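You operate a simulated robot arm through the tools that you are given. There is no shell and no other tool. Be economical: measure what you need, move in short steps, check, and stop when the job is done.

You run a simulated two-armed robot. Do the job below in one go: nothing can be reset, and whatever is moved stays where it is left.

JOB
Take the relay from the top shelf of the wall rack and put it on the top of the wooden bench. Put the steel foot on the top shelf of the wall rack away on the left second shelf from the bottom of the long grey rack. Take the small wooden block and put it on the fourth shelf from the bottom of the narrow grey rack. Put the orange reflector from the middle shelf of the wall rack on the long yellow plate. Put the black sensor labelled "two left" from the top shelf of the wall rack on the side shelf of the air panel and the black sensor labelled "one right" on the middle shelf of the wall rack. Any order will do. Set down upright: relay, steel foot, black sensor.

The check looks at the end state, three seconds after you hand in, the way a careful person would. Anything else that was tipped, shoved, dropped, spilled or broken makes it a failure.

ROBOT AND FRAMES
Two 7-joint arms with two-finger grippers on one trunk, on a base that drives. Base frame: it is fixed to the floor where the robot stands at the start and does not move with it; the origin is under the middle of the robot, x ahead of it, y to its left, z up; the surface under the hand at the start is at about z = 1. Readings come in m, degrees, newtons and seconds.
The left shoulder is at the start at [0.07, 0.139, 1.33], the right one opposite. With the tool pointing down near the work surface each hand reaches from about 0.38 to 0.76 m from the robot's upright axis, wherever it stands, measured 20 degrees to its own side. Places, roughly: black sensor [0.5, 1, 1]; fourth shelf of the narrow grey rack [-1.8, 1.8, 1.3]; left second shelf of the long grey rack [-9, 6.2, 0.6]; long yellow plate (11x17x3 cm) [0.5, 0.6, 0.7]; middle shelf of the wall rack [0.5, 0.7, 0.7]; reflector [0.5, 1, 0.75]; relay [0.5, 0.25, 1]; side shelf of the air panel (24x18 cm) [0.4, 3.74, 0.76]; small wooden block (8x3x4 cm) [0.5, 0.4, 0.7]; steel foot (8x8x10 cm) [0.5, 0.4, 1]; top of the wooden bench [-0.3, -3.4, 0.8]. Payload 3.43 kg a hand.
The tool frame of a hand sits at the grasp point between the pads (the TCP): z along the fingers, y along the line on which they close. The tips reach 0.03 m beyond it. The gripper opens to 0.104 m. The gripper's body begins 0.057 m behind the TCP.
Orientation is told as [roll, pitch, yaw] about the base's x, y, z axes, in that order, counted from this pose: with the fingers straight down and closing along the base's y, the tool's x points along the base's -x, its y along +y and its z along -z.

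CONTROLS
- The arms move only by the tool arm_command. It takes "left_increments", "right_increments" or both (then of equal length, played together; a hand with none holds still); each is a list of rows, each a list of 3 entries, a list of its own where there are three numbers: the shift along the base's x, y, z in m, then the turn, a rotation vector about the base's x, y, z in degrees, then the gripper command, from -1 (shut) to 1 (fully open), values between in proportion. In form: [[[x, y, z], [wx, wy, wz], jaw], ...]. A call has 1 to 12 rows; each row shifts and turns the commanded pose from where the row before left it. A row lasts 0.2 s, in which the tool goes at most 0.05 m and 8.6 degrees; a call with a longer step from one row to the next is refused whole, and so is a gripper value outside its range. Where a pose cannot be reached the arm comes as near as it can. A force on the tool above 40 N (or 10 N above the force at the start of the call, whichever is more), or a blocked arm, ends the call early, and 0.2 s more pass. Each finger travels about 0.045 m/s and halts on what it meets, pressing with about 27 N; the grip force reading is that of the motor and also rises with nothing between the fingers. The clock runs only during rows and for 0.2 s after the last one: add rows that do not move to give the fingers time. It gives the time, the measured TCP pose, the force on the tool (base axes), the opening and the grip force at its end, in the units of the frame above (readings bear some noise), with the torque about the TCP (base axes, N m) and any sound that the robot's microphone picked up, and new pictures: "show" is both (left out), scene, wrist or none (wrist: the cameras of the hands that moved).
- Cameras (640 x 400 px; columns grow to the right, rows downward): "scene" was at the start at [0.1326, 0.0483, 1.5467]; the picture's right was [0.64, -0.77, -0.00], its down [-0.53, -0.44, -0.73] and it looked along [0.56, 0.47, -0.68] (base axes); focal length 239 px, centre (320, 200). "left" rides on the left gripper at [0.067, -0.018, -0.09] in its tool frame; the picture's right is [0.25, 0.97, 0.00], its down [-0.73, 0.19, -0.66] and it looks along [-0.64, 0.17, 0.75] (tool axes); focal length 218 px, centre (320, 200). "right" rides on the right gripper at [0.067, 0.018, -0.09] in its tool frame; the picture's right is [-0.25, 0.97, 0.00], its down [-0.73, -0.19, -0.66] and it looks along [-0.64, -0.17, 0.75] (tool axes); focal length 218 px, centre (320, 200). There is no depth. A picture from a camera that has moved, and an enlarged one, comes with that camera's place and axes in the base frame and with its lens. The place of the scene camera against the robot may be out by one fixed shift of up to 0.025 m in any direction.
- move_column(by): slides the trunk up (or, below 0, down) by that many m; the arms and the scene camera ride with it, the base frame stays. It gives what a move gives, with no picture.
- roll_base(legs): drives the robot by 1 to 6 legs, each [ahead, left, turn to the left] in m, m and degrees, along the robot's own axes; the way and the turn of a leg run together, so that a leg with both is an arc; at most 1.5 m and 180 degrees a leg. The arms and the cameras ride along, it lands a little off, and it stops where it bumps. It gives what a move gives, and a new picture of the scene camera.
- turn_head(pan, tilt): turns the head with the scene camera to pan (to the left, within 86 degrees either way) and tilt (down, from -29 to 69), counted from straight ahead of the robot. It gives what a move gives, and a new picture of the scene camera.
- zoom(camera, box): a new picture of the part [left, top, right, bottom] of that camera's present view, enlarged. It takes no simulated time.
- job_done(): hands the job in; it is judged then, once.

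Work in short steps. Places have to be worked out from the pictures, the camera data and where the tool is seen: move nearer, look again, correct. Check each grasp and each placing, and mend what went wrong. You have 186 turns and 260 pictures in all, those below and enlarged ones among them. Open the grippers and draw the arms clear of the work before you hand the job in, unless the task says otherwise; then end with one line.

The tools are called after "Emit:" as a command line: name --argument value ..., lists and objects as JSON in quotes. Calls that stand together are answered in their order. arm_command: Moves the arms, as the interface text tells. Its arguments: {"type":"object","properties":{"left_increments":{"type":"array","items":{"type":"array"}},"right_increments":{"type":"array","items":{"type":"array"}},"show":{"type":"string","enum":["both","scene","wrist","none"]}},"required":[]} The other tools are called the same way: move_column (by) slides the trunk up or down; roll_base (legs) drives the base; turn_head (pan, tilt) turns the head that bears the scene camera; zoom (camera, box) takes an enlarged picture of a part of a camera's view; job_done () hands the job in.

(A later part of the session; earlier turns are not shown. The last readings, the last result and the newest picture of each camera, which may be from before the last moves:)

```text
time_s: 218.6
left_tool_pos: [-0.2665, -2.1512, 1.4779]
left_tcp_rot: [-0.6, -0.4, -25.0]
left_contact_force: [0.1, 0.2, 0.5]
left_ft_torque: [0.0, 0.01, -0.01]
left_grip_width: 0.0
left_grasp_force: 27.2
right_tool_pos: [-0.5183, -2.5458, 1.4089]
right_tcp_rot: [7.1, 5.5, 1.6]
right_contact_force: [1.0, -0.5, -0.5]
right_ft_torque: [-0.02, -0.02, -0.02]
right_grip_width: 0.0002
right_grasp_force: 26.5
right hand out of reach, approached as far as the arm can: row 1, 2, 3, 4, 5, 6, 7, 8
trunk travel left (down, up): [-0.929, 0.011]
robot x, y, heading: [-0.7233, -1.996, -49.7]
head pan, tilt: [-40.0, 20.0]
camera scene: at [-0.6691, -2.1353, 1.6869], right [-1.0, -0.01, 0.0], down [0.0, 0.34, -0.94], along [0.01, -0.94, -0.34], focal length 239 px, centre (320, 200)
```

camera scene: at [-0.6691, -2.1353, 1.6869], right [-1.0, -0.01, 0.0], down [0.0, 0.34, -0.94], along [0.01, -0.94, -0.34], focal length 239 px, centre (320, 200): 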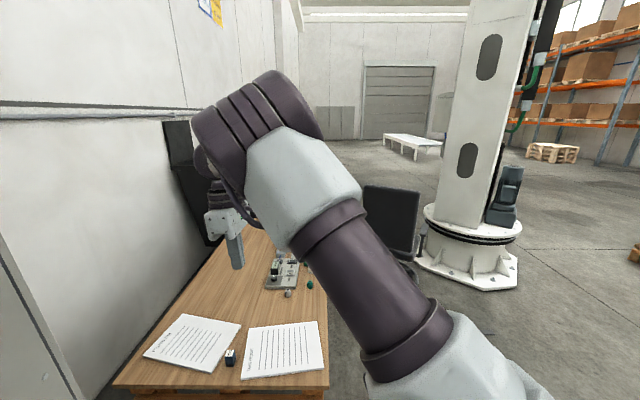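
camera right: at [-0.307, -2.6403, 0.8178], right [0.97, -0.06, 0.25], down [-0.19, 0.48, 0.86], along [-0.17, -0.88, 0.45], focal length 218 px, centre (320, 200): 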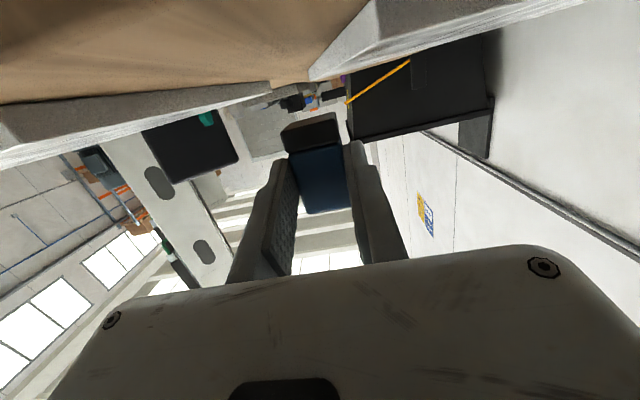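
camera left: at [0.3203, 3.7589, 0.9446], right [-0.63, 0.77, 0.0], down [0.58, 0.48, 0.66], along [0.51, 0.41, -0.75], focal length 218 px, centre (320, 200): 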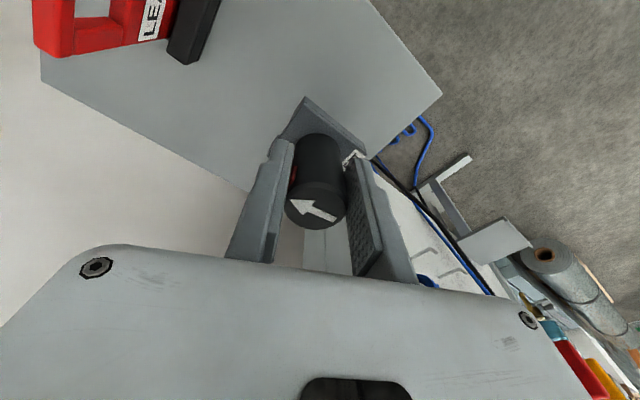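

The right arm is usable though extended; I'll leave it so. The base was blocked by a conveyor post near (−0.94, −1.85), so I slide out diagonally (+x, +y) and then +y.

Emit:
roll_base --legs '[[-0.1, 0.347, 0], [-0.267, 0.226, 0]]'

```text
time_s: 219.8
left_tool_pos: [-0.2347, -2.0969, 1.48]
left_tcp_rot: [-0.1, -0.4, -20.0]
left_contact_force: [0.4, -0.9, 0.4]
left_ft_torque: [0.05, -0.02, 0.06]
left_grip_width: 0.0
left_grasp_force: 26.8
right_tool_pos: [-0.4501, -2.5126, 1.4079]
right_tcp_rot: [7.4, 5.2, 6.6]
right_contact_force: [-0.7, -0.9, 0.5]
right_ft_torque: [0.04, -0.05, -0.05]
right_grip_width: 0.0001
right_grasp_force: 27.1
trunk travel left (down, up): [-0.929, 0.011]
robot x, y, heading: [-0.6947, -1.9775, -44.6]
head pan, tilt: [-40.0, 20.0]
stopped in leg 1: the robot was blocked; the commanded pose is now the measured one
camera scene: at [-0.637, -2.12, 1.6863], right [-1.0, -0.09, 0.0], down [-0.03, 0.35, -0.94], along [0.09, -0.93, -0.35], focal length 239 px, centre (320, 200)
```

scene: 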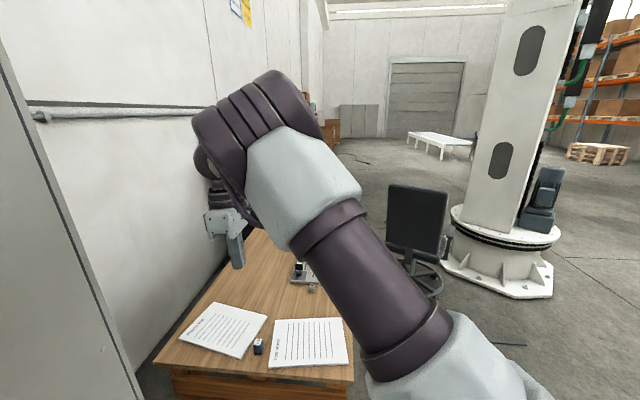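

Blocked again; I look to the left-rear to find the obstacle.

Emit:
turn_head --pan 86 --tilt 45

```text
time_s: 221.9
left_tool_pos: [-0.2285, -2.0892, 1.4776]
left_tcp_rot: [-0.6, -0.5, -19.9]
left_contact_force: [-0.1, 0.5, -0.3]
left_ft_torque: [-0.02, 0.01, -0.01]
left_grip_width: 0.0
left_grasp_force: 26.7
right_tool_pos: [-0.4437, -2.5063, 1.4095]
right_tcp_rot: [7.1, 5.5, 6.6]
right_contact_force: [-0.8, -1.1, 0.8]
right_ft_torque: [0.01, 0.0, 0.03]
right_grip_width: 0.0
right_grasp_force: 26.7
trunk travel left (down, up): [-0.929, 0.011]
robot x, y, heading: [-0.6918, -1.9814, -44.3]
head pan, tilt: [85.9, 45.0]
camera scene: at [-0.5786, -1.9661, 1.6481], right [0.66, -0.75, 0.0], down [-0.53, -0.47, -0.71], along [0.53, 0.47, -0.71], focal length 239 px, centre (320, 200)
```

scene: 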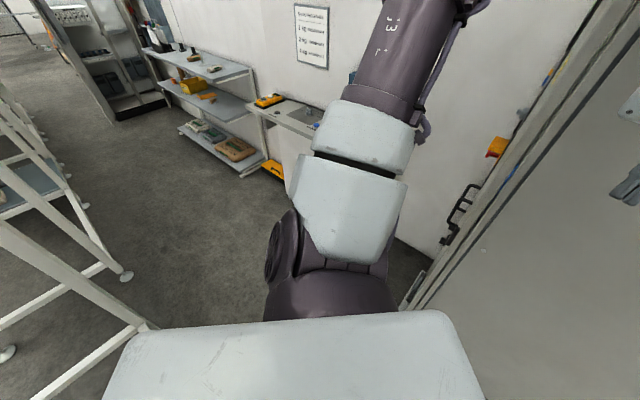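

A conveyor leg stands at about (−0.88, −1.75). I slide around it in three short legs: mostly +x first, then +y.

Emit:
roll_base --legs '[[0.022, 0.098, 0], [-0.058, 0.181, 0], [-0.279, 0.286, 0]]'

```text
time_s: 223.1
left_tool_pos: [-0.1504, -2.0397, 1.478]
left_tcp_rot: [-0.8, 0.2, -20.9]
left_contact_force: [-0.5, -0.3, 0.2]
left_ft_torque: [0.04, 0.02, -0.01]
left_grip_width: 0.0
left_grasp_force: 27.6
right_tool_pos: [-0.36, -2.4542, 1.4083]
right_tcp_rot: [7.3, 5.5, 6.6]
right_contact_force: [0.0, 0.3, -0.3]
right_ft_torque: [-0.01, 0.05, 0.01]
right_grip_width: 0.0
right_grasp_force: 26.2
trunk travel left (down, up): [-0.929, 0.011]
robot x, y, heading: [-0.6119, -1.9226, -44.5]
head pan, tilt: [85.9, 45.0]
stopped in leg 1: the force on the tool passed its limit at 71 N (the readings are from after the stop); the commanded pose is now the measured one
camera scene: at [-0.4943, -1.9139, 1.648], right [0.66, -0.75, 0.0], down [-0.53, -0.47, -0.71], along [0.53, 0.47, -0.71], focal length 239 px, centre (320, 200)
```

scene: 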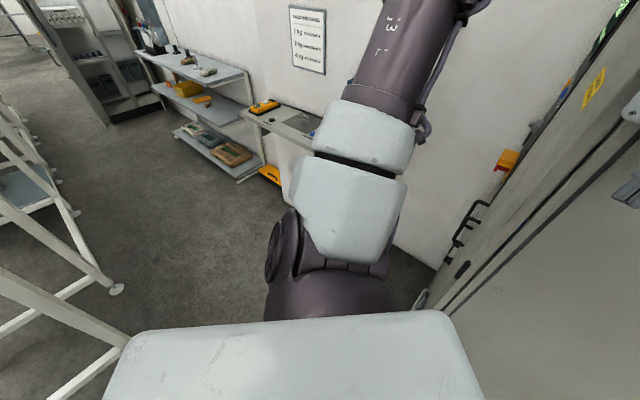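

The left hand brushed the cabinet edge. I draw the left hand back towards me before continuing.

Emit:
arm_command --left_increments '[[[-0.03, 0.01, 0], [0, 0, 0], -1], [[-0.03, 0.015, 0], [0, 0, 0], -1], [[-0.03, 0.015, 0], [0, 0, 0], -1], [[-0.03, 0.02, 0.0], [0, 0, 0], -1]]' --show "none"

Emit:
roll_base --legs '[[-0.03, 0.13, 0], [-0.06, 0.15, 0], [-0.279, 0.286, 0]]'

```text
time_s: 224.1
left_tool_pos: [-0.1757, -2.0041, 1.5038]
left_tcp_rot: [-0.8, 0.0, -21.0]
left_contact_force: [0.4, -0.1, 0.3]
left_ft_torque: [-0.01, -0.01, 0.0]
left_grip_width: 0.0
left_grasp_force: 26.8
left hand out of reach, approached as far as the arm can: row 1, 2, 3, 4
right_tool_pos: [-0.3619, -2.4516, 1.4093]
right_tcp_rot: [7.0, 5.5, 6.6]
right_contact_force: [0.2, 0.0, -0.4]
right_ft_torque: [0.01, 0.0, 0.05]
right_grip_width: 0.0
right_grasp_force: 27.4
trunk travel left (down, up): [-0.929, 0.011]
robot x, y, heading: [-0.6111, -1.9258, -44.6]
head pan, tilt: [85.9, 45.0]
```

```text
time_s: 228.5
left_tool_pos: [-0.038, -1.3472, 1.5031]
left_tcp_rot: [-0.5, 0.1, -20.8]
left_contact_force: [0.3, 0.7, 0.0]
left_ft_torque: [0.04, -0.03, -0.02]
left_grip_width: 0.0002
left_grasp_force: 26.9
right_tool_pos: [-0.2247, -1.7958, 1.4069]
right_tcp_rot: [7.2, 5.6, 6.7]
right_contact_force: [0.2, -0.7, -0.3]
right_ft_torque: [0.04, 0.02, 0.01]
right_grip_width: 0.0
right_grasp_force: 26.7
trunk travel left (down, up): [-0.929, 0.011]
robot x, y, heading: [-0.4724, -1.2613, -44.8]
head pan, tilt: [85.9, 45.0]
camera scene: at [-0.3589, -1.2554, 1.6481], right [0.66, -0.75, 0.0], down [-0.53, -0.47, -0.71], along [0.53, 0.47, -0.71], focal length 239 px, centre (320, 200)
```

scene: 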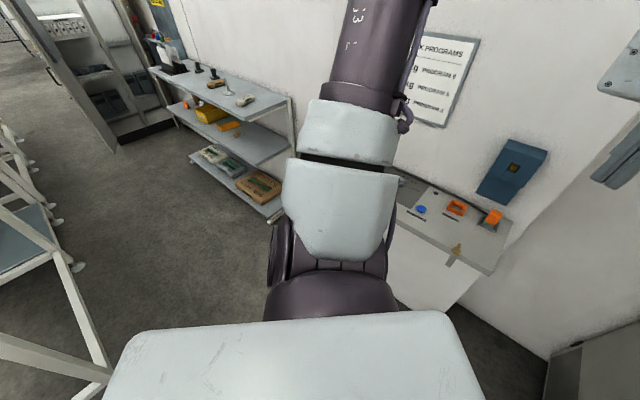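

Out of the tight spot. I turn to face the rack side and slide to y≈0.6.

Emit:
roll_base --legs '[[0, 0, 45], [0, 0.9, 0], [0, 0.9, 0]]'

Emit:
move_column --by -0.4

Emit:
turn_head --pan 0 --tilt 35

```text
time_s: 239.7
left_tool_pos: [-0.1738, 0.7991, 1.5052]
left_tcp_rot: [-0.7, 0.0, 25.8]
left_contact_force: [0.5, -0.8, 0.9]
left_ft_torque: [0.02, -0.03, -0.02]
left_grip_width: 0.0
left_grasp_force: 27.4
right_tool_pos: [0.0256, 0.3566, 1.408]
right_tcp_rot: [7.2, 5.6, 53.2]
right_contact_force: [-0.2, 0.2, -0.3]
right_ft_torque: [0.02, 0.0, -0.02]
right_grip_width: 0.0
right_grasp_force: 26.8
trunk travel left (down, up): [-0.929, 0.011]
robot x, y, heading: [-0.5283, 0.5352, 2.1]
head pan, tilt: [85.9, 45.0]
camera scene: at [-0.4584, 0.6137, 1.6482], right [1.0, -0.03, 0.0], down [-0.02, -0.71, -0.71], along [0.02, 0.71, -0.71], focal length 239 px, centre (320, 200)
```

scene: 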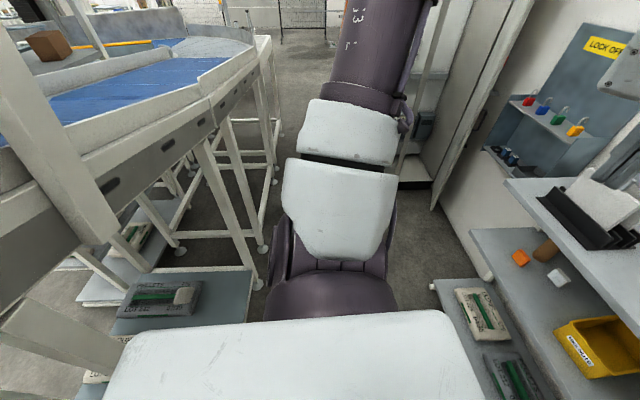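

```text
time_s: 243.5
left_tool_pos: [-0.1732, 0.8009, 1.1031]
left_tcp_rot: [-0.8, 0.1, 25.8]
left_contact_force: [0.1, -0.2, -1.2]
left_ft_torque: [0.0, 0.0, 0.01]
left_grip_width: 0.0001
left_grasp_force: 26.7
right_tool_pos: [0.0238, 0.3585, 1.0086]
right_tcp_rot: [7.2, 5.5, 53.3]
right_contact_force: [-0.8, -0.6, 0.1]
right_ft_torque: [0.0, 0.0, -0.01]
right_grip_width: 0.0
right_grasp_force: 27.7
trunk travel left (down, up): [-0.529, 0.411]
robot x, y, heading: [-0.5312, 0.5374, 2.1]
head pan, tilt: [85.9, 45.0]
```

```text
time_s: 245.1
left_tool_pos: [-0.1728, 0.8007, 1.104]
left_tcp_rot: [-0.8, 0.1, 25.9]
left_contact_force: [0.1, 0.3, -0.3]
left_ft_torque: [0.01, -0.05, 0.01]
left_grip_width: 0.0
left_grasp_force: 26.8
right_tool_pos: [0.0246, 0.3576, 1.0082]
right_tcp_rot: [7.2, 5.5, 53.4]
right_contact_force: [-0.1, -0.3, -0.5]
right_ft_torque: [-0.01, -0.02, 0.0]
right_grip_width: 0.0
right_grasp_force: 26.6
trunk travel left (down, up): [-0.529, 0.411]
robot x, y, heading: [-0.5317, 0.5373, 1.9]
head pan, tilt: [0.0, 35.0]
camera scene: at [-0.3732, 0.5376, 1.2629], right [0.04, -1.0, 0.0], down [-0.57, -0.02, -0.82], along [0.82, 0.03, -0.57], focal length 239 px, centre (320, 200)
```

scene: 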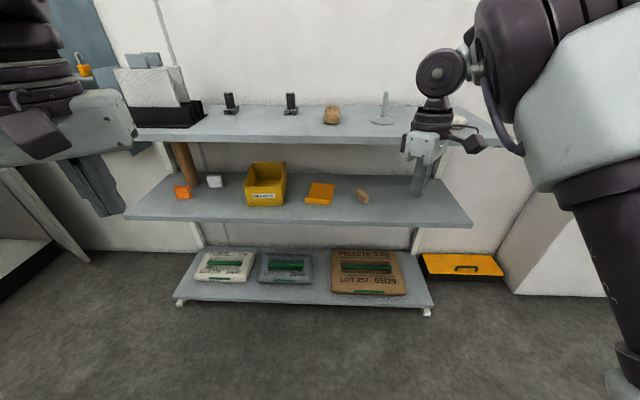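

A clear view of the middle shelf. I zoom on its items.

Emit:
zoom --camera "scene" --box '[160, 130, 288, 210]'

Emit:
zoom --camera "scene" --box '[270, 140, 398, 220]'

```text
5.00 times, centred on (224, 170) of scene
camera zoom: at [-0.3732, 0.5376, 1.2629], right [0.04, -1.0, 0.0], down [-0.57, -0.02, -0.82], along [0.82, 0.03, -0.57], focal length 1195 px, centre (800, 350)
```

zoom: 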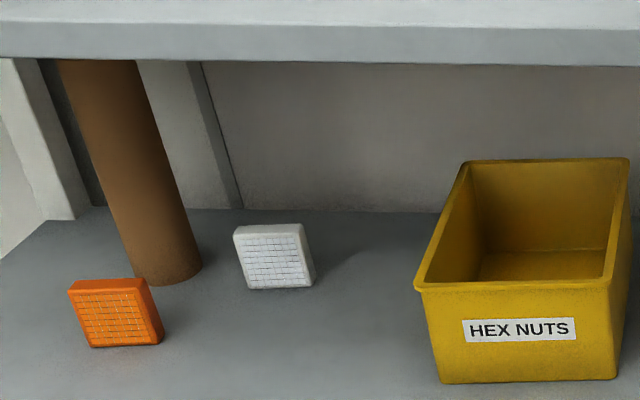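

```text
5.00 times, centred on (334, 180) of scene
camera zoom: at [-0.3732, 0.5376, 1.2629], right [0.04, -1.0, 0.0], down [-0.57, -0.02, -0.82], along [0.82, 0.03, -0.57], focal length 1195 px, centre (250, 300)
```

zoom: 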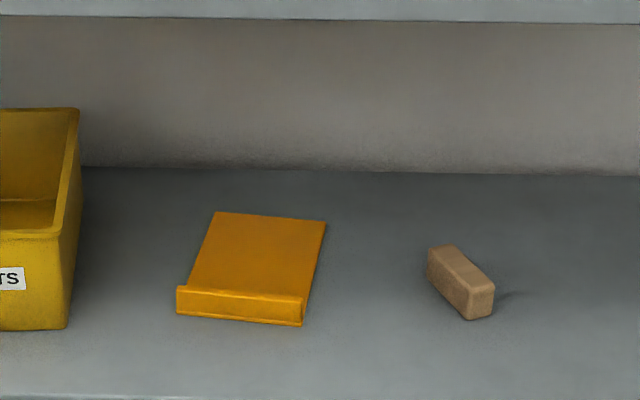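

I try to free the right arm's posture by swinging the hand across to the left, then pulling in.

Emit:
arm_command --right_increments '[[[0, 0.03, 0], [0, 0, 0], -1], [[0, 0.03, 0], [0, 0, 0], -1], [[0, 0.03, 0], [0, 0, 0], -1], [[0, 0.03, 0], [0, 0, 0], -1], [[0, 0.03, 0.0], [0, 0, 0], -1], [[-0.03, 0.0, 0], [0, 0, 0], -1], [[-0.03, 0, 0], [0, 0, 0], -1], [[-0.03, 0, 0], [0, 0, 0], -1], [[-0.03, 0, 0], [0, 0, 0], -1], [[-0.03, 0, 0], [0, 0, 0], -1]]' --show "scene"

```text
time_s: 247.3
left_tool_pos: [-0.1731, 0.8007, 1.1042]
left_tcp_rot: [-0.8, 0.0, 25.7]
left_contact_force: [0.0, 0.5, -0.5]
left_ft_torque: [0.0, 0.01, -0.03]
left_grip_width: 0.0
left_grasp_force: 26.8
right_tool_pos: [0.0078, 0.4568, 0.978]
right_tcp_rot: [8.4, 3.8, 51.3]
right_contact_force: [0.3, -0.2, 0.5]
right_ft_torque: [0.0, 0.0, 0.01]
right_grip_width: 0.0002
right_grasp_force: 26.5
right hand out of reach, approached as far as the arm can: row 1, 2, 3, 4, 5, 6, 7, 8, 9, 10
trunk travel left (down, up): [-0.529, 0.411]
robot x, y, heading: [-0.5303, 0.5379, 2.2]
head pan, tilt: [0.0, 35.0]
camera scene: at [-0.3732, 0.5376, 1.2629], right [0.04, -1.0, 0.0], down [-0.57, -0.02, -0.82], along [0.82, 0.03, -0.57], focal length 239 px, centre (320, 200)
```

scene: 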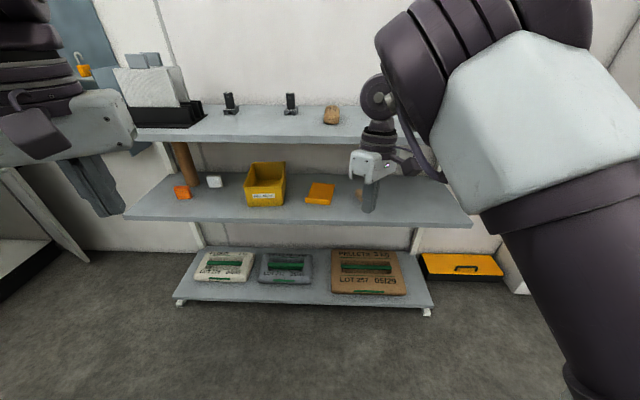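

The elbow is stuck high. I lower the hand well down in the free space before the rack so the elbow drops, then pull in.

Emit:
arm_command --right_increments '[[[0, -0.03, -0.035], [0, 0, 0], -1], [[0, -0.03, -0.035], [0, 0, 0], -1], [[0, -0.03, -0.035], [0, 0, 0], -1], [[0, -0.03, -0.035], [0, 0, 0], -1], [[0, -0.02, -0.04], [0, 0, 0], -1], [[0, 0, -0.04], [0, 0, 0], -1], [[0, 0, -0.04], [0, 0, 0], -1], [[0, 0, -0.04], [0, 0, 0], -1], [[-0.03, 0, 0], [0, 0, 0], -1], [[-0.03, 0, 0], [0, 0, 0], -1], [[-0.03, 0, 0], [0, 0, 0], -1], [[-0.03, 0, 0], [0, 0, 0], -1]]' --show "scene"

```text
time_s: 249.9
left_tool_pos: [-0.1739, 0.799, 1.1028]
left_tcp_rot: [-0.8, 0.0, 25.8]
left_contact_force: [0.2, 1.0, -0.3]
left_ft_torque: [0.02, 0.01, 0.04]
left_grip_width: 0.0
left_grasp_force: 26.8
right_tool_pos: [0.0512, 0.389, 0.6963]
right_tcp_rot: [7.2, 5.7, 53.1]
right_contact_force: [0.5, 0.2, 0.4]
right_ft_torque: [-0.04, -0.01, -0.02]
right_grip_width: 0.0
right_grasp_force: 26.5
right hand out of reach, approached as far as the arm can: row 1, 2, 3, 4, 5, 9, 10, 11, 12
trunk travel left (down, up): [-0.529, 0.411]
robot x, y, heading: [-0.531, 0.5361, 2.1]
head pan, tilt: [0.0, 35.0]
camera scene: at [-0.3732, 0.5374, 1.2629], right [0.04, -1.0, 0.0], down [-0.57, -0.02, -0.82], along [0.82, 0.03, -0.57], focal length 239 px, centre (320, 200)
```

scene: 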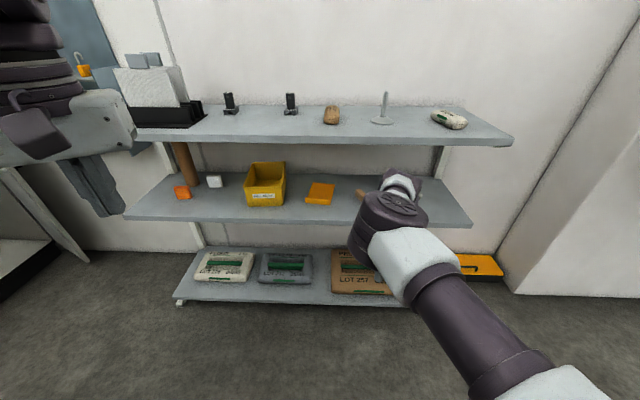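

I turn the hand's yaw back to 0 and try pulling in again, with the hand low.

Emit:
arm_command --right_increments '[[[0, 0, 0], [-2, -2, -8], -1], [[0, 0, 0], [-2, -2, -8], -1], [[0, 0, 0], [-2, -2, -8], -1], [[0, -0.01, 0], [0, 0, -8], -1], [[0, -0.02, 0], [0, 0, -8], -1], [[0, -0.02, 0], [0, 0, -8], -1], [[-0.02, -0.02, 0], [0, 0, -5], -1], [[-0.03, 0, 0], [0, 0, 0], -1], [[-0.03, 0, 0], [0, 0, 0], -1], [[-0.03, 0, 0], [0, 0, 0], -1], [[-0.03, 0, 0], [0, 0, 0], -1], [[-0.03, 0, 0], [0, 0, 0], -1]]' --show "scene"

```text
time_s: 252.5
left_tool_pos: [-0.1738, 0.8002, 1.1024]
left_tcp_rot: [-0.8, 0.0, 25.8]
left_contact_force: [-0.9, 0.6, -0.3]
left_ft_torque: [0.0, -0.01, 0.01]
left_grip_width: 0.0
left_grasp_force: 27.3
right_tool_pos: [-0.1141, 0.3166, 0.6963]
right_tcp_rot: [-1.4, 5.0, -0.7]
right_contact_force: [1.1, -0.2, 0.2]
right_ft_torque: [0.01, 0.0, -0.03]
right_grip_width: 0.0
right_grasp_force: 26.9
right hand out of reach, approached as far as the arm can: row 12
trunk travel left (down, up): [-0.529, 0.411]
robot x, y, heading: [-0.5313, 0.5372, 1.9]
head pan, tilt: [0.0, 35.0]
camera scene: at [-0.3735, 0.5375, 1.2629], right [0.04, -1.0, 0.0], down [-0.57, -0.02, -0.82], along [0.82, 0.03, -0.57], focal length 239 px, centre (320, 200)
```

scene: 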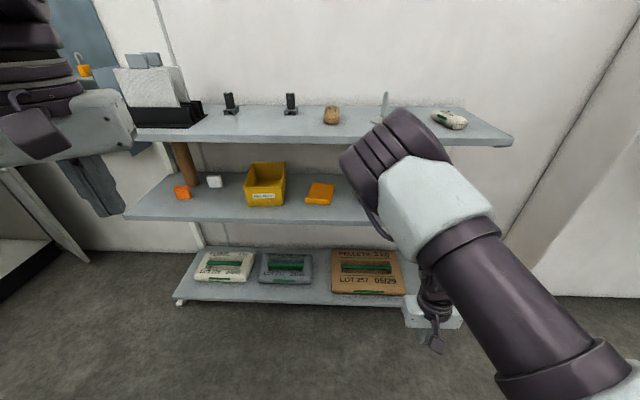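

The right arm folded properly with yaw 0. Now I pose the left hand: yaw ≈6°, pitched 45° forward, lowered to z≈0.82, jaw open.

Emit:
arm_command --left_increments '[[[0, 0, -0.02], [0.8, 0, -7], 1], [[0, 0, -0.02], [0, 0, -7], 1], [[0, 0, -0.02], [0, 0, -6], 1], [[0, 0, -0.03], [0, -7.5, 0], 1], [[0, 0, -0.03], [0, -7.5, 0], 1], [[0, 0, -0.035], [0, -7.5, 0], 1], [[0, 0, -0.035], [0, -7.5, 0], 1], [[0, 0, -0.035], [0, -7.5, 0], 1], [[0, 0, -0.035], [0, -7.5, 0], 1]]' --show "none"

Emit:
roll_base --legs '[[0.15, 0.4, -2]]'

```text
time_s: 254.5
left_tool_pos: [-0.0864, 0.868, 0.8899]
left_tcp_rot: [-5.9, -44.9, 8.3]
left_contact_force: [1.0, 0.6, 0.0]
left_ft_torque: [0.0, 0.01, -0.01]
left_grip_width: 0.1041
left_grasp_force: 0.1
left hand out of reach, approached as far as the arm can: row 4, 5, 6, 7, 8, 9
right_tool_pos: [-0.112, 0.3172, 0.697]
right_tcp_rot: [-1.5, 5.1, -0.7]
right_contact_force: [-0.6, -0.1, -0.4]
right_ft_torque: [0.0, 0.01, 0.01]
right_grip_width: 0.0002
right_grasp_force: 27.2
trunk travel left (down, up): [-0.529, 0.411]
robot x, y, heading: [-0.5319, 0.5377, 2.3]
head pan, tilt: [0.0, 35.0]
```

```text
time_s: 257.1
left_tool_pos: [0.0645, 1.2524, 0.8918]
left_tcp_rot: [-5.9, -44.9, 6.3]
left_contact_force: [0.3, 0.5, -0.3]
left_ft_torque: [0.02, 0.02, -0.02]
left_grip_width: 0.1038
left_grasp_force: 0.0
right_tool_pos: [0.0193, 0.7017, 0.6965]
right_tcp_rot: [-1.4, 4.9, -2.6]
right_contact_force: [0.6, 0.1, -0.2]
right_ft_torque: [-0.02, 0.05, 0.03]
right_grip_width: 0.0003
right_grasp_force: 27.0
trunk travel left (down, up): [-0.529, 0.411]
robot x, y, heading: [-0.3893, 0.939, 0.3]
head pan, tilt: [0.0, 35.0]
camera scene: at [-0.2322, 0.933, 1.2629], right [0.0, -1.0, 0.0], down [-0.57, 0.0, -0.82], along [0.82, 0.0, -0.57], focal length 239 px, centre (320, 200)
```

scene: 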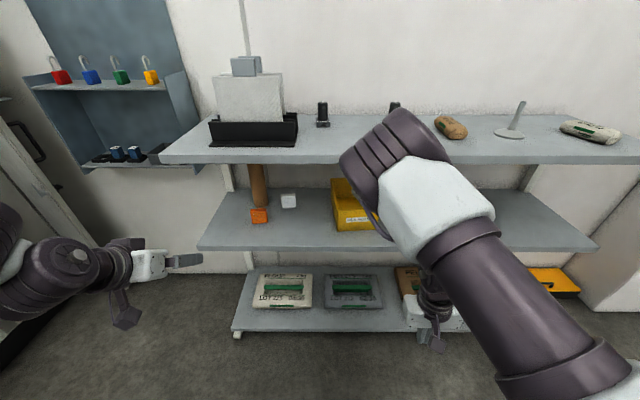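

I move the left hand towards the reflector (straightening its roll) and look through its camera.

Emit:
arm_command --left_increments '[[[0.02, -0.015, -0.015], [2.1, 0, 2.1], 1], [[0.03, -0.02, -0.015], [2.1, 0, 2.1], 1], [[0.035, -0.02, -0.02], [0, 0, 0], 1], [[0.035, -0.02, -0.02], [0, 0, 0], 1], [[0.035, -0.02, -0.02], [0, 0, 0], 1], [[0.035, -0.015, -0.015], [0, 0, 0], 1]]' --show "wrist"

```text
time_s: 258.5
left_tool_pos: [0.2425, 1.1775, 0.8019]
left_tcp_rot: [-0.1, -45.3, 6.3]
left_contact_force: [0.7, -0.3, -0.7]
left_ft_torque: [0.03, -0.01, 0.02]
left_grip_width: 0.104
left_grasp_force: 0.1
left hand out of reach, approached as far as the arm can: row 2, 3, 6
right_tool_pos: [0.0201, 0.703, 0.6966]
right_tcp_rot: [-1.4, 5.0, -2.6]
right_contact_force: [-0.7, 0.6, -0.1]
right_ft_torque: [0.03, -0.01, -0.03]
right_grip_width: 0.0
right_grasp_force: 26.8
trunk travel left (down, up): [-0.529, 0.411]
robot x, y, heading: [-0.3909, 0.9376, 0.1]
head pan, tilt: [0.0, 35.0]
camera left: at [0.1331, 1.1476, 0.8168], right [-0.28, 0.94, -0.18], down [0.02, 0.2, 0.98], along [0.96, 0.27, -0.08], focal length 218 px, centre (320, 200)
```

left: 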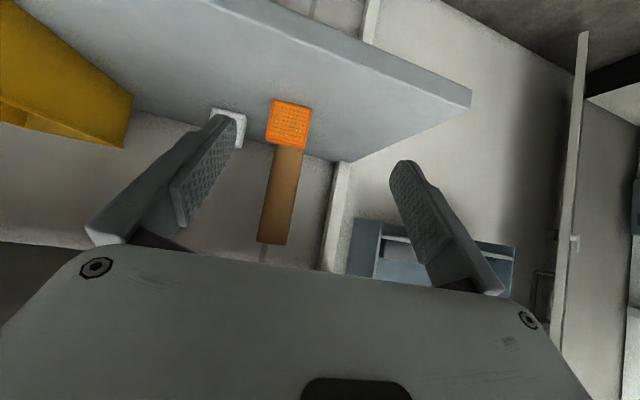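

The middle shelf is lower than assumed (z≈0.66), the reflector at about [0.44, 1.16]. I nudge the base forward 8 cm and bring the hand closer.

Emit:
roll_base --legs '[[0.08, 0, 0]]'

Emit:
arm_command --left_increments '[[[0.02, -0.005, -0.02], [0, 0, 0], 1], [[0.02, -0.01, -0.025], [0, 0, 0], 1], [[0.01, -0.01, -0.02], [0, 0, 0], 1]]' --show "wrist"

```text
time_s: 259.6
left_tool_pos: [0.3213, 1.179, 0.8016]
left_tcp_rot: [0.0, -45.4, 6.3]
left_contact_force: [0.6, -0.7, -0.1]
left_ft_torque: [0.02, 0.01, -0.03]
left_grip_width: 0.1039
left_grasp_force: 0.1
right_tool_pos: [0.0987, 0.7027, 0.6961]
right_tcp_rot: [-1.4, 5.1, -2.7]
right_contact_force: [0.6, -0.3, 0.5]
right_ft_torque: [0.01, 0.02, 0.01]
right_grip_width: 0.0
right_grasp_force: 27.0
trunk travel left (down, up): [-0.529, 0.411]
robot x, y, heading: [-0.3088, 0.9396, 0.1]
head pan, tilt: [0.0, 35.0]
camera scene: at [-0.1522, 0.9329, 1.2628], right [0.0, -1.0, 0.0], down [-0.57, 0.0, -0.82], along [0.82, 0.0, -0.57], focal length 239 px, centre (320, 200)
```

scene: 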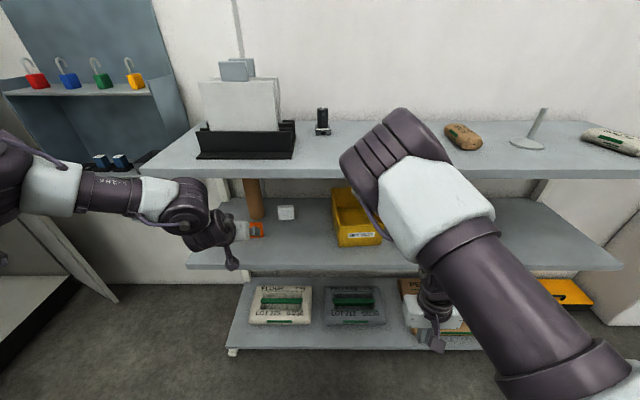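

```text
time_s: 260.4
left_tool_pos: [0.3336, 1.1968, 0.79]
left_tcp_rot: [-0.2, -45.4, 6.3]
left_contact_force: [-1.0, 0.5, -0.4]
left_ft_torque: [-0.01, 0.01, -0.01]
left_grip_width: 0.104
left_grasp_force: 0.1
left hand out of reach, approached as far as the arm can: row 1, 2, 3
right_tool_pos: [0.0992, 0.702, 0.6972]
right_tcp_rot: [-1.4, 4.9, -2.6]
right_contact_force: [0.2, 0.5, -0.2]
right_ft_torque: [-0.02, -0.05, 0.01]
right_grip_width: 0.0
right_grasp_force: 26.2
trunk travel left (down, up): [-0.529, 0.411]
robot x, y, heading: [-0.3137, 0.9362, 0.1]
head pan, tilt: [0.0, 35.0]
camera left: at [0.2241, 1.1663, 0.8034], right [-0.28, 0.94, -0.18], down [0.02, 0.2, 0.98], along [0.96, 0.27, -0.08], focal length 218 px, centre (320, 200)
```

left: 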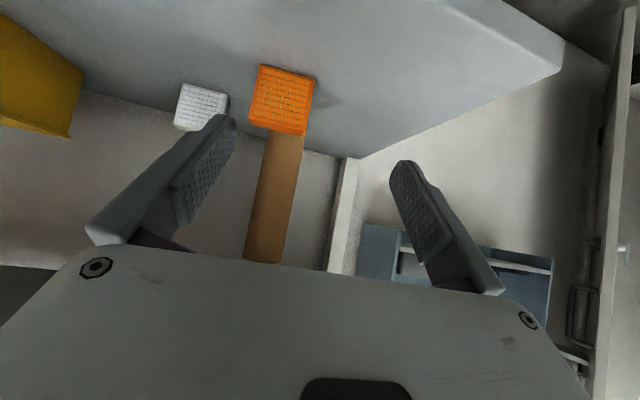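

Measured: reflector front-bottom ≈[0.435, 1.166], shelf z≈0.666. Before moving nearer I raise and swing the right hand outward so its elbow clears the top shelf edge.

Emit:
arm_command --right_increments '[[[-0.005, -0.015, 0.03], [0, -0.6, 0], -1], [[-0.005, -0.015, 0.03], [0, -0.6, 0], -1], [[-0.005, -0.015, 0.03], [0, -0.6, 0], -1], [[-0.005, -0.015, 0.03], [0, -0.6, 0], -1], [[-0.005, -0.015, 0.03], [0, -0.6, 0], -1], [[-0.005, -0.015, 0.03], [0, -0.6, 0], -1], [[-0.005, -0.015, 0.03], [0, -0.6, 0], -1], [[-0.005, -0.015, 0.03], [0, -0.6, 0], -1], [[0, -0.015, 0.03], [0, 0, 0], -1]]' --show "scene"

```text
time_s: 262.4
left_tool_pos: [0.3331, 1.1975, 0.7887]
left_tcp_rot: [-0.2, -45.5, 6.2]
left_contact_force: [-0.3, -0.9, -1.3]
left_ft_torque: [0.02, -0.01, 0.0]
left_grip_width: 0.1043
left_grasp_force: 0.1
right_tool_pos: [0.1429, 0.6183, 0.9791]
right_tcp_rot: [-0.9, 0.4, -2.8]
right_contact_force: [0.7, -0.3, 0.6]
right_ft_torque: [-0.03, 0.01, 0.0]
right_grip_width: 0.0
right_grasp_force: 27.0
right hand out of reach, approached as far as the arm can: row 1, 2, 3, 4, 5, 6, 7
trunk travel left (down, up): [-0.529, 0.411]
robot x, y, heading: [-0.3115, 0.9353, 0.4]
head pan, tilt: [0.0, 35.0]
camera scene: at [-0.1537, 0.9331, 1.2629], right [0.0, -1.0, 0.0], down [-0.57, 0.0, -0.82], along [0.82, 0.0, -0.57], focal length 239 px, centre (320, 200)
```

scene: 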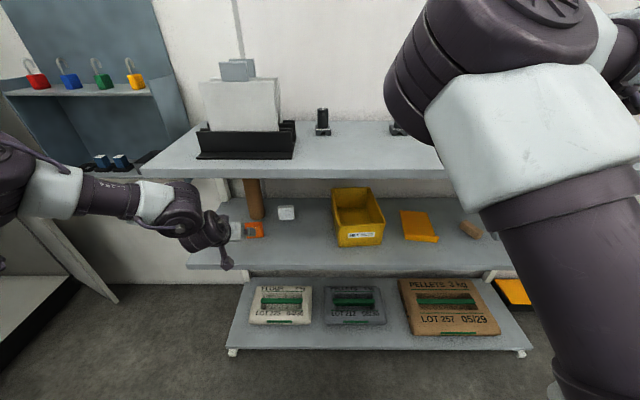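

Now I lower the trunk 9 cm, then advance 10 cm and 3 cm right, bringing the open fingers around the reflector's sides; I stop short to check.

Emit:
move_column --by -0.09

Emit:
roll_base --legs '[[0.05, -0.032, 0]]'

Emit:
zoom --camera "left" --box '[0, 0, 640, 400]'

```text
time_s: 263.6
left_tool_pos: [0.3314, 1.1954, 0.6991]
left_tcp_rot: [-0.1, -45.5, 6.3]
left_contact_force: [0.0, -0.3, 0.9]
left_ft_torque: [0.02, -0.04, 0.02]
left_grip_width: 0.104
left_grasp_force: 0.1
right_tool_pos: [0.1422, 0.6171, 0.8903]
right_tcp_rot: [-1.0, 0.4, -2.9]
right_contact_force: [-0.2, 0.2, 0.2]
right_ft_torque: [0.0, 0.01, 0.0]
right_grip_width: 0.0005
right_grasp_force: 27.5
trunk travel left (down, up): [-0.439, 0.501]
robot x, y, heading: [-0.3125, 0.9355, 0.0]
head pan, tilt: [0.0, 35.0]
```

```text
time_s: 264.6
left_tool_pos: [0.3844, 1.1661, 0.6992]
left_tcp_rot: [-0.1, -45.3, 6.4]
left_contact_force: [-0.2, 0.2, 0.0]
left_ft_torque: [0.01, -0.01, 0.02]
left_grip_width: 0.1039
left_grasp_force: 0.1
right_tool_pos: [0.1949, 0.5857, 0.8907]
right_tcp_rot: [-1.0, 0.4, -2.8]
right_contact_force: [-0.7, -0.4, 0.2]
right_ft_torque: [0.0, -0.02, 0.02]
right_grip_width: 0.0001
right_grasp_force: 27.1
trunk travel left (down, up): [-0.439, 0.501]
robot x, y, heading: [-0.2593, 0.9049, 0.3]
head pan, tilt: [0.0, 35.0]
camera scene: at [-0.1017, 0.9005, 1.1727], right [0.0, -1.0, 0.0], down [-0.57, 0.0, -0.82], along [0.82, 0.0, -0.57], focal length 239 px, centre (320, 200)
```

scene: 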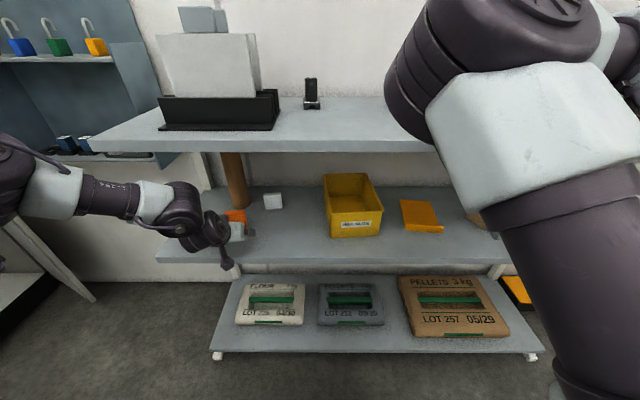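

```text
1.00 times, centred on (320, 200) of left (not enlarged: the box is as wide or as high as the picture)
camera zoom: at [0.2752, 1.1343, 0.7128], right [-0.28, 0.94, -0.18], down [0.02, 0.2, 0.98], along [0.96, 0.27, -0.08], focal length 218 px, centre (320, 200)
```

zoom: 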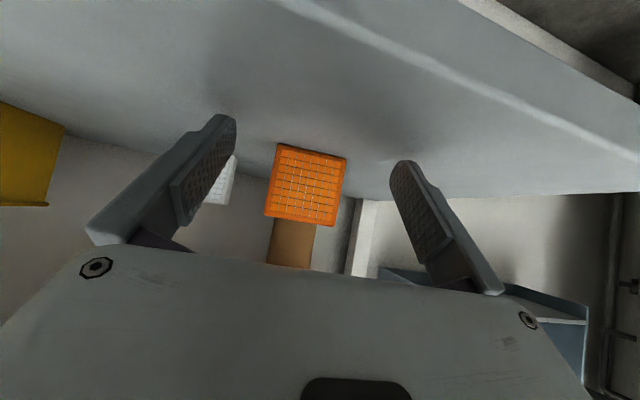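

Centred. I advance 5.5 cm so the pads straddle it.

Emit:
roll_base --legs '[[0.055, 0, 0]]'

Emit:
arm_command --left_increments '[[[0, 0, 0], [0, 0, 0], 0.5], [[0, 0, 0], [0, 0, 0], 0.2], [[0, 0, 0], [0, 0, 0], 0], [[0, 0, 0], [0, 0, 0], -1], [[0, 0, 0], [0, 0, 0], -1], [[0, 0, 0], [0, 0, 0], -1]]' --show "wrist"

```text
time_s: 265.6
left_tool_pos: [0.4385, 1.1644, 0.6978]
left_tcp_rot: [-0.1, -45.3, 6.3]
left_contact_force: [-0.1, 0.2, -0.6]
left_ft_torque: [0.03, 0.02, 0.0]
left_grip_width: 0.1041
left_grasp_force: 0.0
right_tool_pos: [0.2494, 0.5864, 0.8897]
right_tcp_rot: [-0.9, 0.3, -2.9]
right_contact_force: [0.3, -1.2, -0.2]
right_ft_torque: [0.03, 0.04, 0.02]
right_grip_width: 0.0
right_grasp_force: 26.6
trunk travel left (down, up): [-0.439, 0.501]
robot x, y, heading: [-0.2063, 0.9027, 0.1]
head pan, tilt: [0.0, 35.0]
camera scene: at [-0.0473, 0.9013, 1.1727], right [0.0, -1.0, 0.0], down [-0.57, 0.0, -0.82], along [0.82, 0.0, -0.57], focal length 239 px, centre (320, 200)
```

scene: 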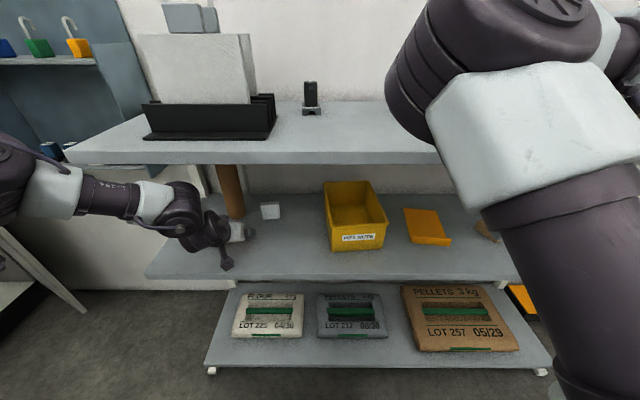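

```text
time_s: 267.0
left_tool_pos: [0.4377, 1.1648, 0.6985]
left_tcp_rot: [-0.1, -45.4, 6.3]
left_contact_force: [-0.6, -0.8, -0.3]
left_ft_torque: [0.0, -0.01, 0.01]
left_grip_width: 0.0589
left_grasp_force: 26.8
right_tool_pos: [0.2492, 0.5857, 0.8906]
right_tcp_rot: [-0.8, 0.2, -2.9]
right_contact_force: [0.2, 0.7, 0.4]
right_ft_torque: [0.02, 0.03, 0.0]
right_grip_width: 0.0
right_grasp_force: 27.0
trunk travel left (down, up): [-0.439, 0.501]
robot x, y, heading: [-0.2058, 0.9054, 0.3]
head pan, tilt: [0.0, 35.0]
camera left: at [0.3291, 1.135, 0.7131], right [-0.28, 0.94, -0.18], down [0.02, 0.2, 0.98], along [0.96, 0.27, -0.08], focal length 218 px, centre (320, 200)
```

left: 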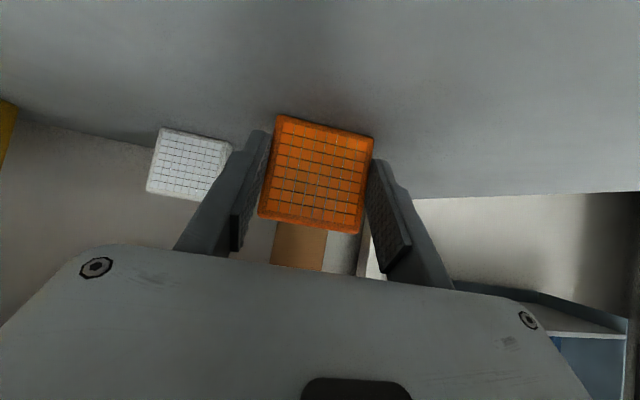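

Gripped (0.059). I lift with the trunk 5 cm, back out 0.2 m and slide right 0.6 m in front of the plate.

Emit:
move_column --by 0.06

Emit:
roll_base --legs '[[-0.2, 0, 0], [0, -0.6, 0]]'

Emit:
zoom --camera "left" --box '[0, 0, 640, 400]'

```text
time_s: 268.0
left_tool_pos: [0.4384, 1.1638, 0.7584]
left_tcp_rot: [-0.1, -45.4, 6.3]
left_contact_force: [0.0, -0.1, -0.5]
left_ft_torque: [0.03, -0.01, 0.02]
left_grip_width: 0.0592
left_grasp_force: 27.5
right_tool_pos: [0.2479, 0.586, 0.9497]
right_tcp_rot: [-0.8, 0.3, -2.9]
right_contact_force: [-0.6, 0.6, 0.1]
right_ft_torque: [-0.01, 0.0, 0.01]
right_grip_width: 0.0
right_grasp_force: 26.3
trunk travel left (down, up): [-0.499, 0.441]
robot x, y, heading: [-0.2031, 0.9085, 0.2]
head pan, tilt: [0.0, 35.0]
```

```text
time_s: 272.6
left_tool_pos: [0.2433, 0.5659, 0.7597]
left_tcp_rot: [-0.1, -45.4, 6.5]
left_contact_force: [0.0, -0.2, -1.6]
left_ft_torque: [0.0, 0.04, -0.01]
left_grip_width: 0.059
left_grasp_force: 27.5
right_tool_pos: [0.054, -0.013, 0.9493]
right_tcp_rot: [-0.9, 0.3, -2.8]
right_contact_force: [-0.1, -0.2, -0.5]
right_ft_torque: [-0.01, -0.02, 0.0]
right_grip_width: 0.0003
right_grasp_force: 27.2
trunk travel left (down, up): [-0.499, 0.441]
robot x, y, heading: [-0.3959, 0.3033, 0.5]
head pan, tilt: [0.0, 35.0]
camera scene: at [-0.243, 0.3002, 1.2329], right [0.01, -1.0, 0.0], down [-0.57, 0.0, -0.82], along [0.82, 0.01, -0.57], focal length 239 px, centre (320, 200)
```

scene: 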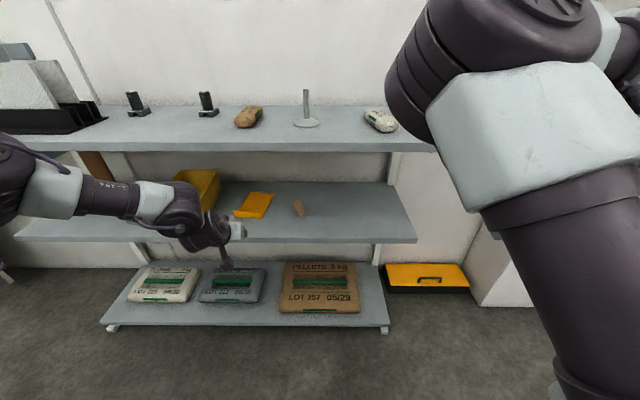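

```text
1.00 times, centred on (320, 200) of left (not enlarged: the box is as wide or as high as the picture)
camera zoom: at [0.1334, 0.5355, 0.7732], right [-0.29, 0.94, -0.18], down [0.02, 0.2, 0.98], along [0.96, 0.28, -0.08], focal length 218 px, centre (320, 200)
```

zoom: 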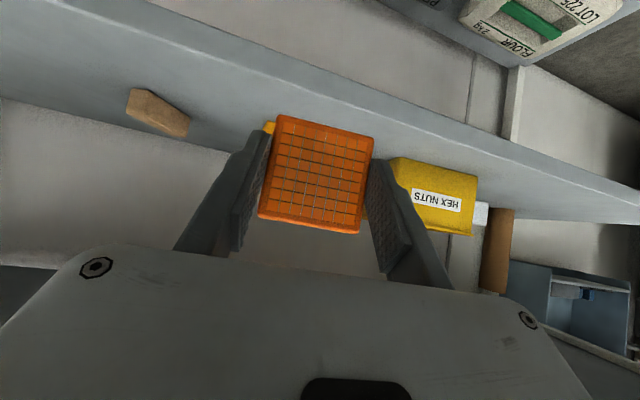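

I zoom the scene to locate the plate relative to the held reflector.

Emit:
zoom --camera "scene" --box '[180, 170, 340, 270]'

```text
4.00 times, centred on (260, 220) of scene
camera zoom: at [-0.243, 0.3002, 1.2329], right [0.01, -1.0, 0.0], down [-0.57, 0.0, -0.82], along [0.82, 0.01, -0.57], focal length 956 px, centre (560, 120)
```

zoom: 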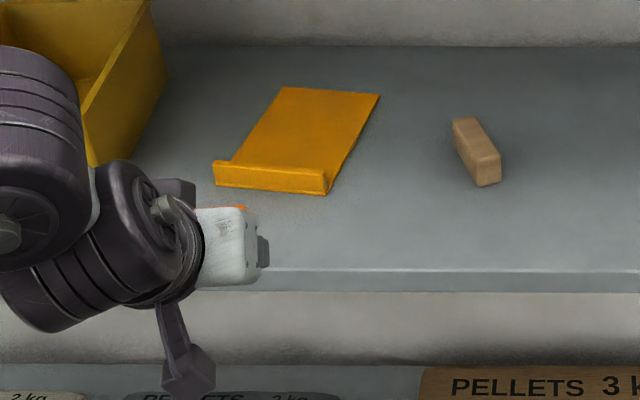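

Plate corners work out to about (0.43,0.64),(0.42,0.54),(0.57,0.51),(0.58,0.62); I'll set the reflector at [0.475, 0.58]. First I swing the right hand outward so its elbow stays off the top shelf.

Emit:
arm_command --right_increments '[[[-0.01, -0.035, 0], [0, 0, 0], -1], [[-0.01, -0.035, 0], [0, 0, 0], -1], [[-0.01, -0.035, 0], [0, 0, 0], -1], [[-0.01, -0.035, 0], [0, 0, 0], -1], [[-0.01, -0.035, 0], [0, 0, 0], -1], [[-0.01, -0.035, 0], [0, 0, 0], -1]]' --show "none"

Emit:
roll_base --legs '[[0.12, 0.014, -0.5]]'

```text
time_s: 273.9
left_tool_pos: [0.241, 0.5646, 0.7599]
left_tcp_rot: [0.0, -45.5, 6.5]
left_contact_force: [0.2, -0.1, -1.1]
left_ft_torque: [0.0, -0.01, 0.04]
left_grip_width: 0.0588
left_grasp_force: 27.1
right_tool_pos: [0.0432, -0.1781, 0.9871]
right_tcp_rot: [-0.7, 0.3, -2.8]
right_contact_force: [-0.4, -1.0, -0.1]
right_ft_torque: [0.02, -0.05, 0.0]
right_grip_width: 0.0
right_grasp_force: 27.2
right hand out of reach, approached as far as the arm can: row 1, 2, 3, 4, 5, 6
trunk travel left (down, up): [-0.499, 0.441]
robot x, y, heading: [-0.3955, 0.3016, 0.4]
head pan, tilt: [0.0, 35.0]
```

```text
time_s: 275.2
left_tool_pos: [0.362, 0.576, 0.7583]
left_tcp_rot: [-0.1, -45.4, 6.1]
left_contact_force: [0.0, 0.3, -0.4]
left_ft_torque: [-0.04, -0.01, -0.06]
left_grip_width: 0.0592
left_grasp_force: 26.4
right_tool_pos: [0.1568, -0.1655, 0.9887]
right_tcp_rot: [-0.8, 0.4, -3.3]
right_contact_force: [0.6, -0.3, 0.1]
right_ft_torque: [0.0, 0.0, -0.01]
right_grip_width: 0.0004
right_grasp_force: 27.2
trunk travel left (down, up): [-0.499, 0.441]
robot x, y, heading: [-0.2808, 0.3192, 0.0]
head pan, tilt: [0.0, 35.0]
camera scene: at [-0.1247, 0.3139, 1.2329], right [0.0, -1.0, 0.0], down [-0.57, 0.0, -0.82], along [0.82, 0.0, -0.57], focal length 239 px, centre (320, 200)
```

scene: 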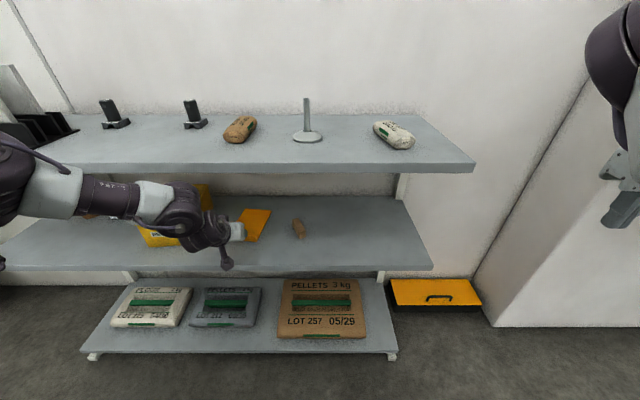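

The right arm is out of the way now. I advance 11 cm and check above the plate.

Emit:
roll_base --legs '[[0.113, 0.004, 0]]'

Emit:
zoom --camera "scene" --box '[200, 200, 328, 280]'

Emit:
zoom --camera "left" --box '[0, 0, 640, 400]'

```text
time_s: 276.4
left_tool_pos: [0.4385, 0.5778, 0.7545]
left_tcp_rot: [-0.2, -44.5, 5.4]
left_contact_force: [0.4, -0.8, 0.3]
left_ft_torque: [-0.02, 0.01, 0.01]
left_grip_width: 0.0592
left_grasp_force: 27.4
right_tool_pos: [0.2467, -0.159, 0.9899]
right_tcp_rot: [-0.7, 0.2, -2.7]
right_contact_force: [0.3, 0.3, -0.3]
right_ft_torque: [-0.02, -0.03, 0.0]
right_grip_width: 0.0
right_grasp_force: 26.5
trunk travel left (down, up): [-0.499, 0.441]
robot x, y, heading: [-0.1961, 0.3236, 0.6]
head pan, tilt: [0.0, 35.0]
stopped in leg 1: the robot was blocked; the commanded pose is now the measured one
camera scene: at [-0.0408, 0.3169, 1.2337], right [0.01, -1.0, 0.0], down [-0.57, 0.0, -0.82], along [0.82, 0.01, -0.57], focal length 239 px, centre (320, 200)
```

scene: 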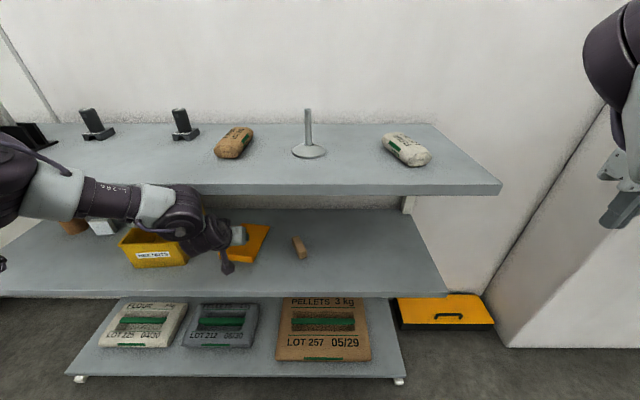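

```text
5.00 times, centred on (264, 240) of scene
camera zoom: at [-0.0408, 0.3169, 1.2337], right [0.01, -1.0, 0.0], down [-0.57, 0.0, -0.82], along [0.82, 0.01, -0.57], focal length 1195 px, centre (600, 0)
```

zoom: 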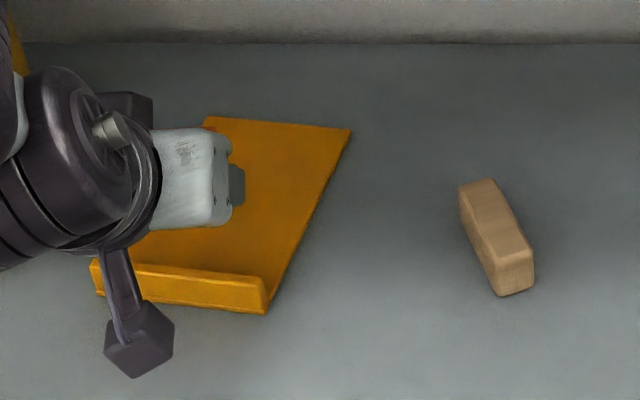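

```text
1.00 times, centred on (320, 200) of left (not enlarged: the box is as wide or as high as the picture)
camera zoom: at [0.3294, 0.5479, 0.7713], right [-0.27, 0.95, -0.18], down [0.04, 0.2, 0.98], along [0.96, 0.26, -0.09], focal length 218 px, centre (320, 200)
```

zoom: 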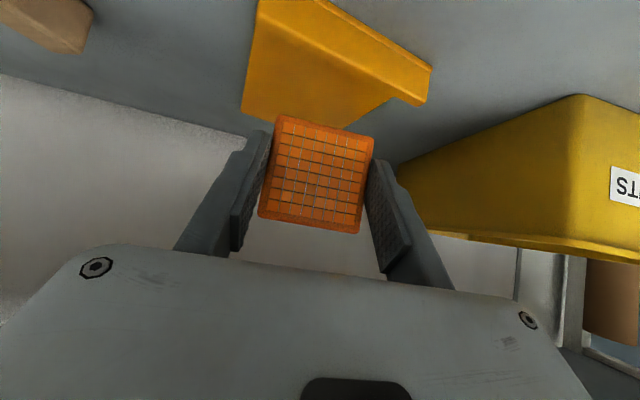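

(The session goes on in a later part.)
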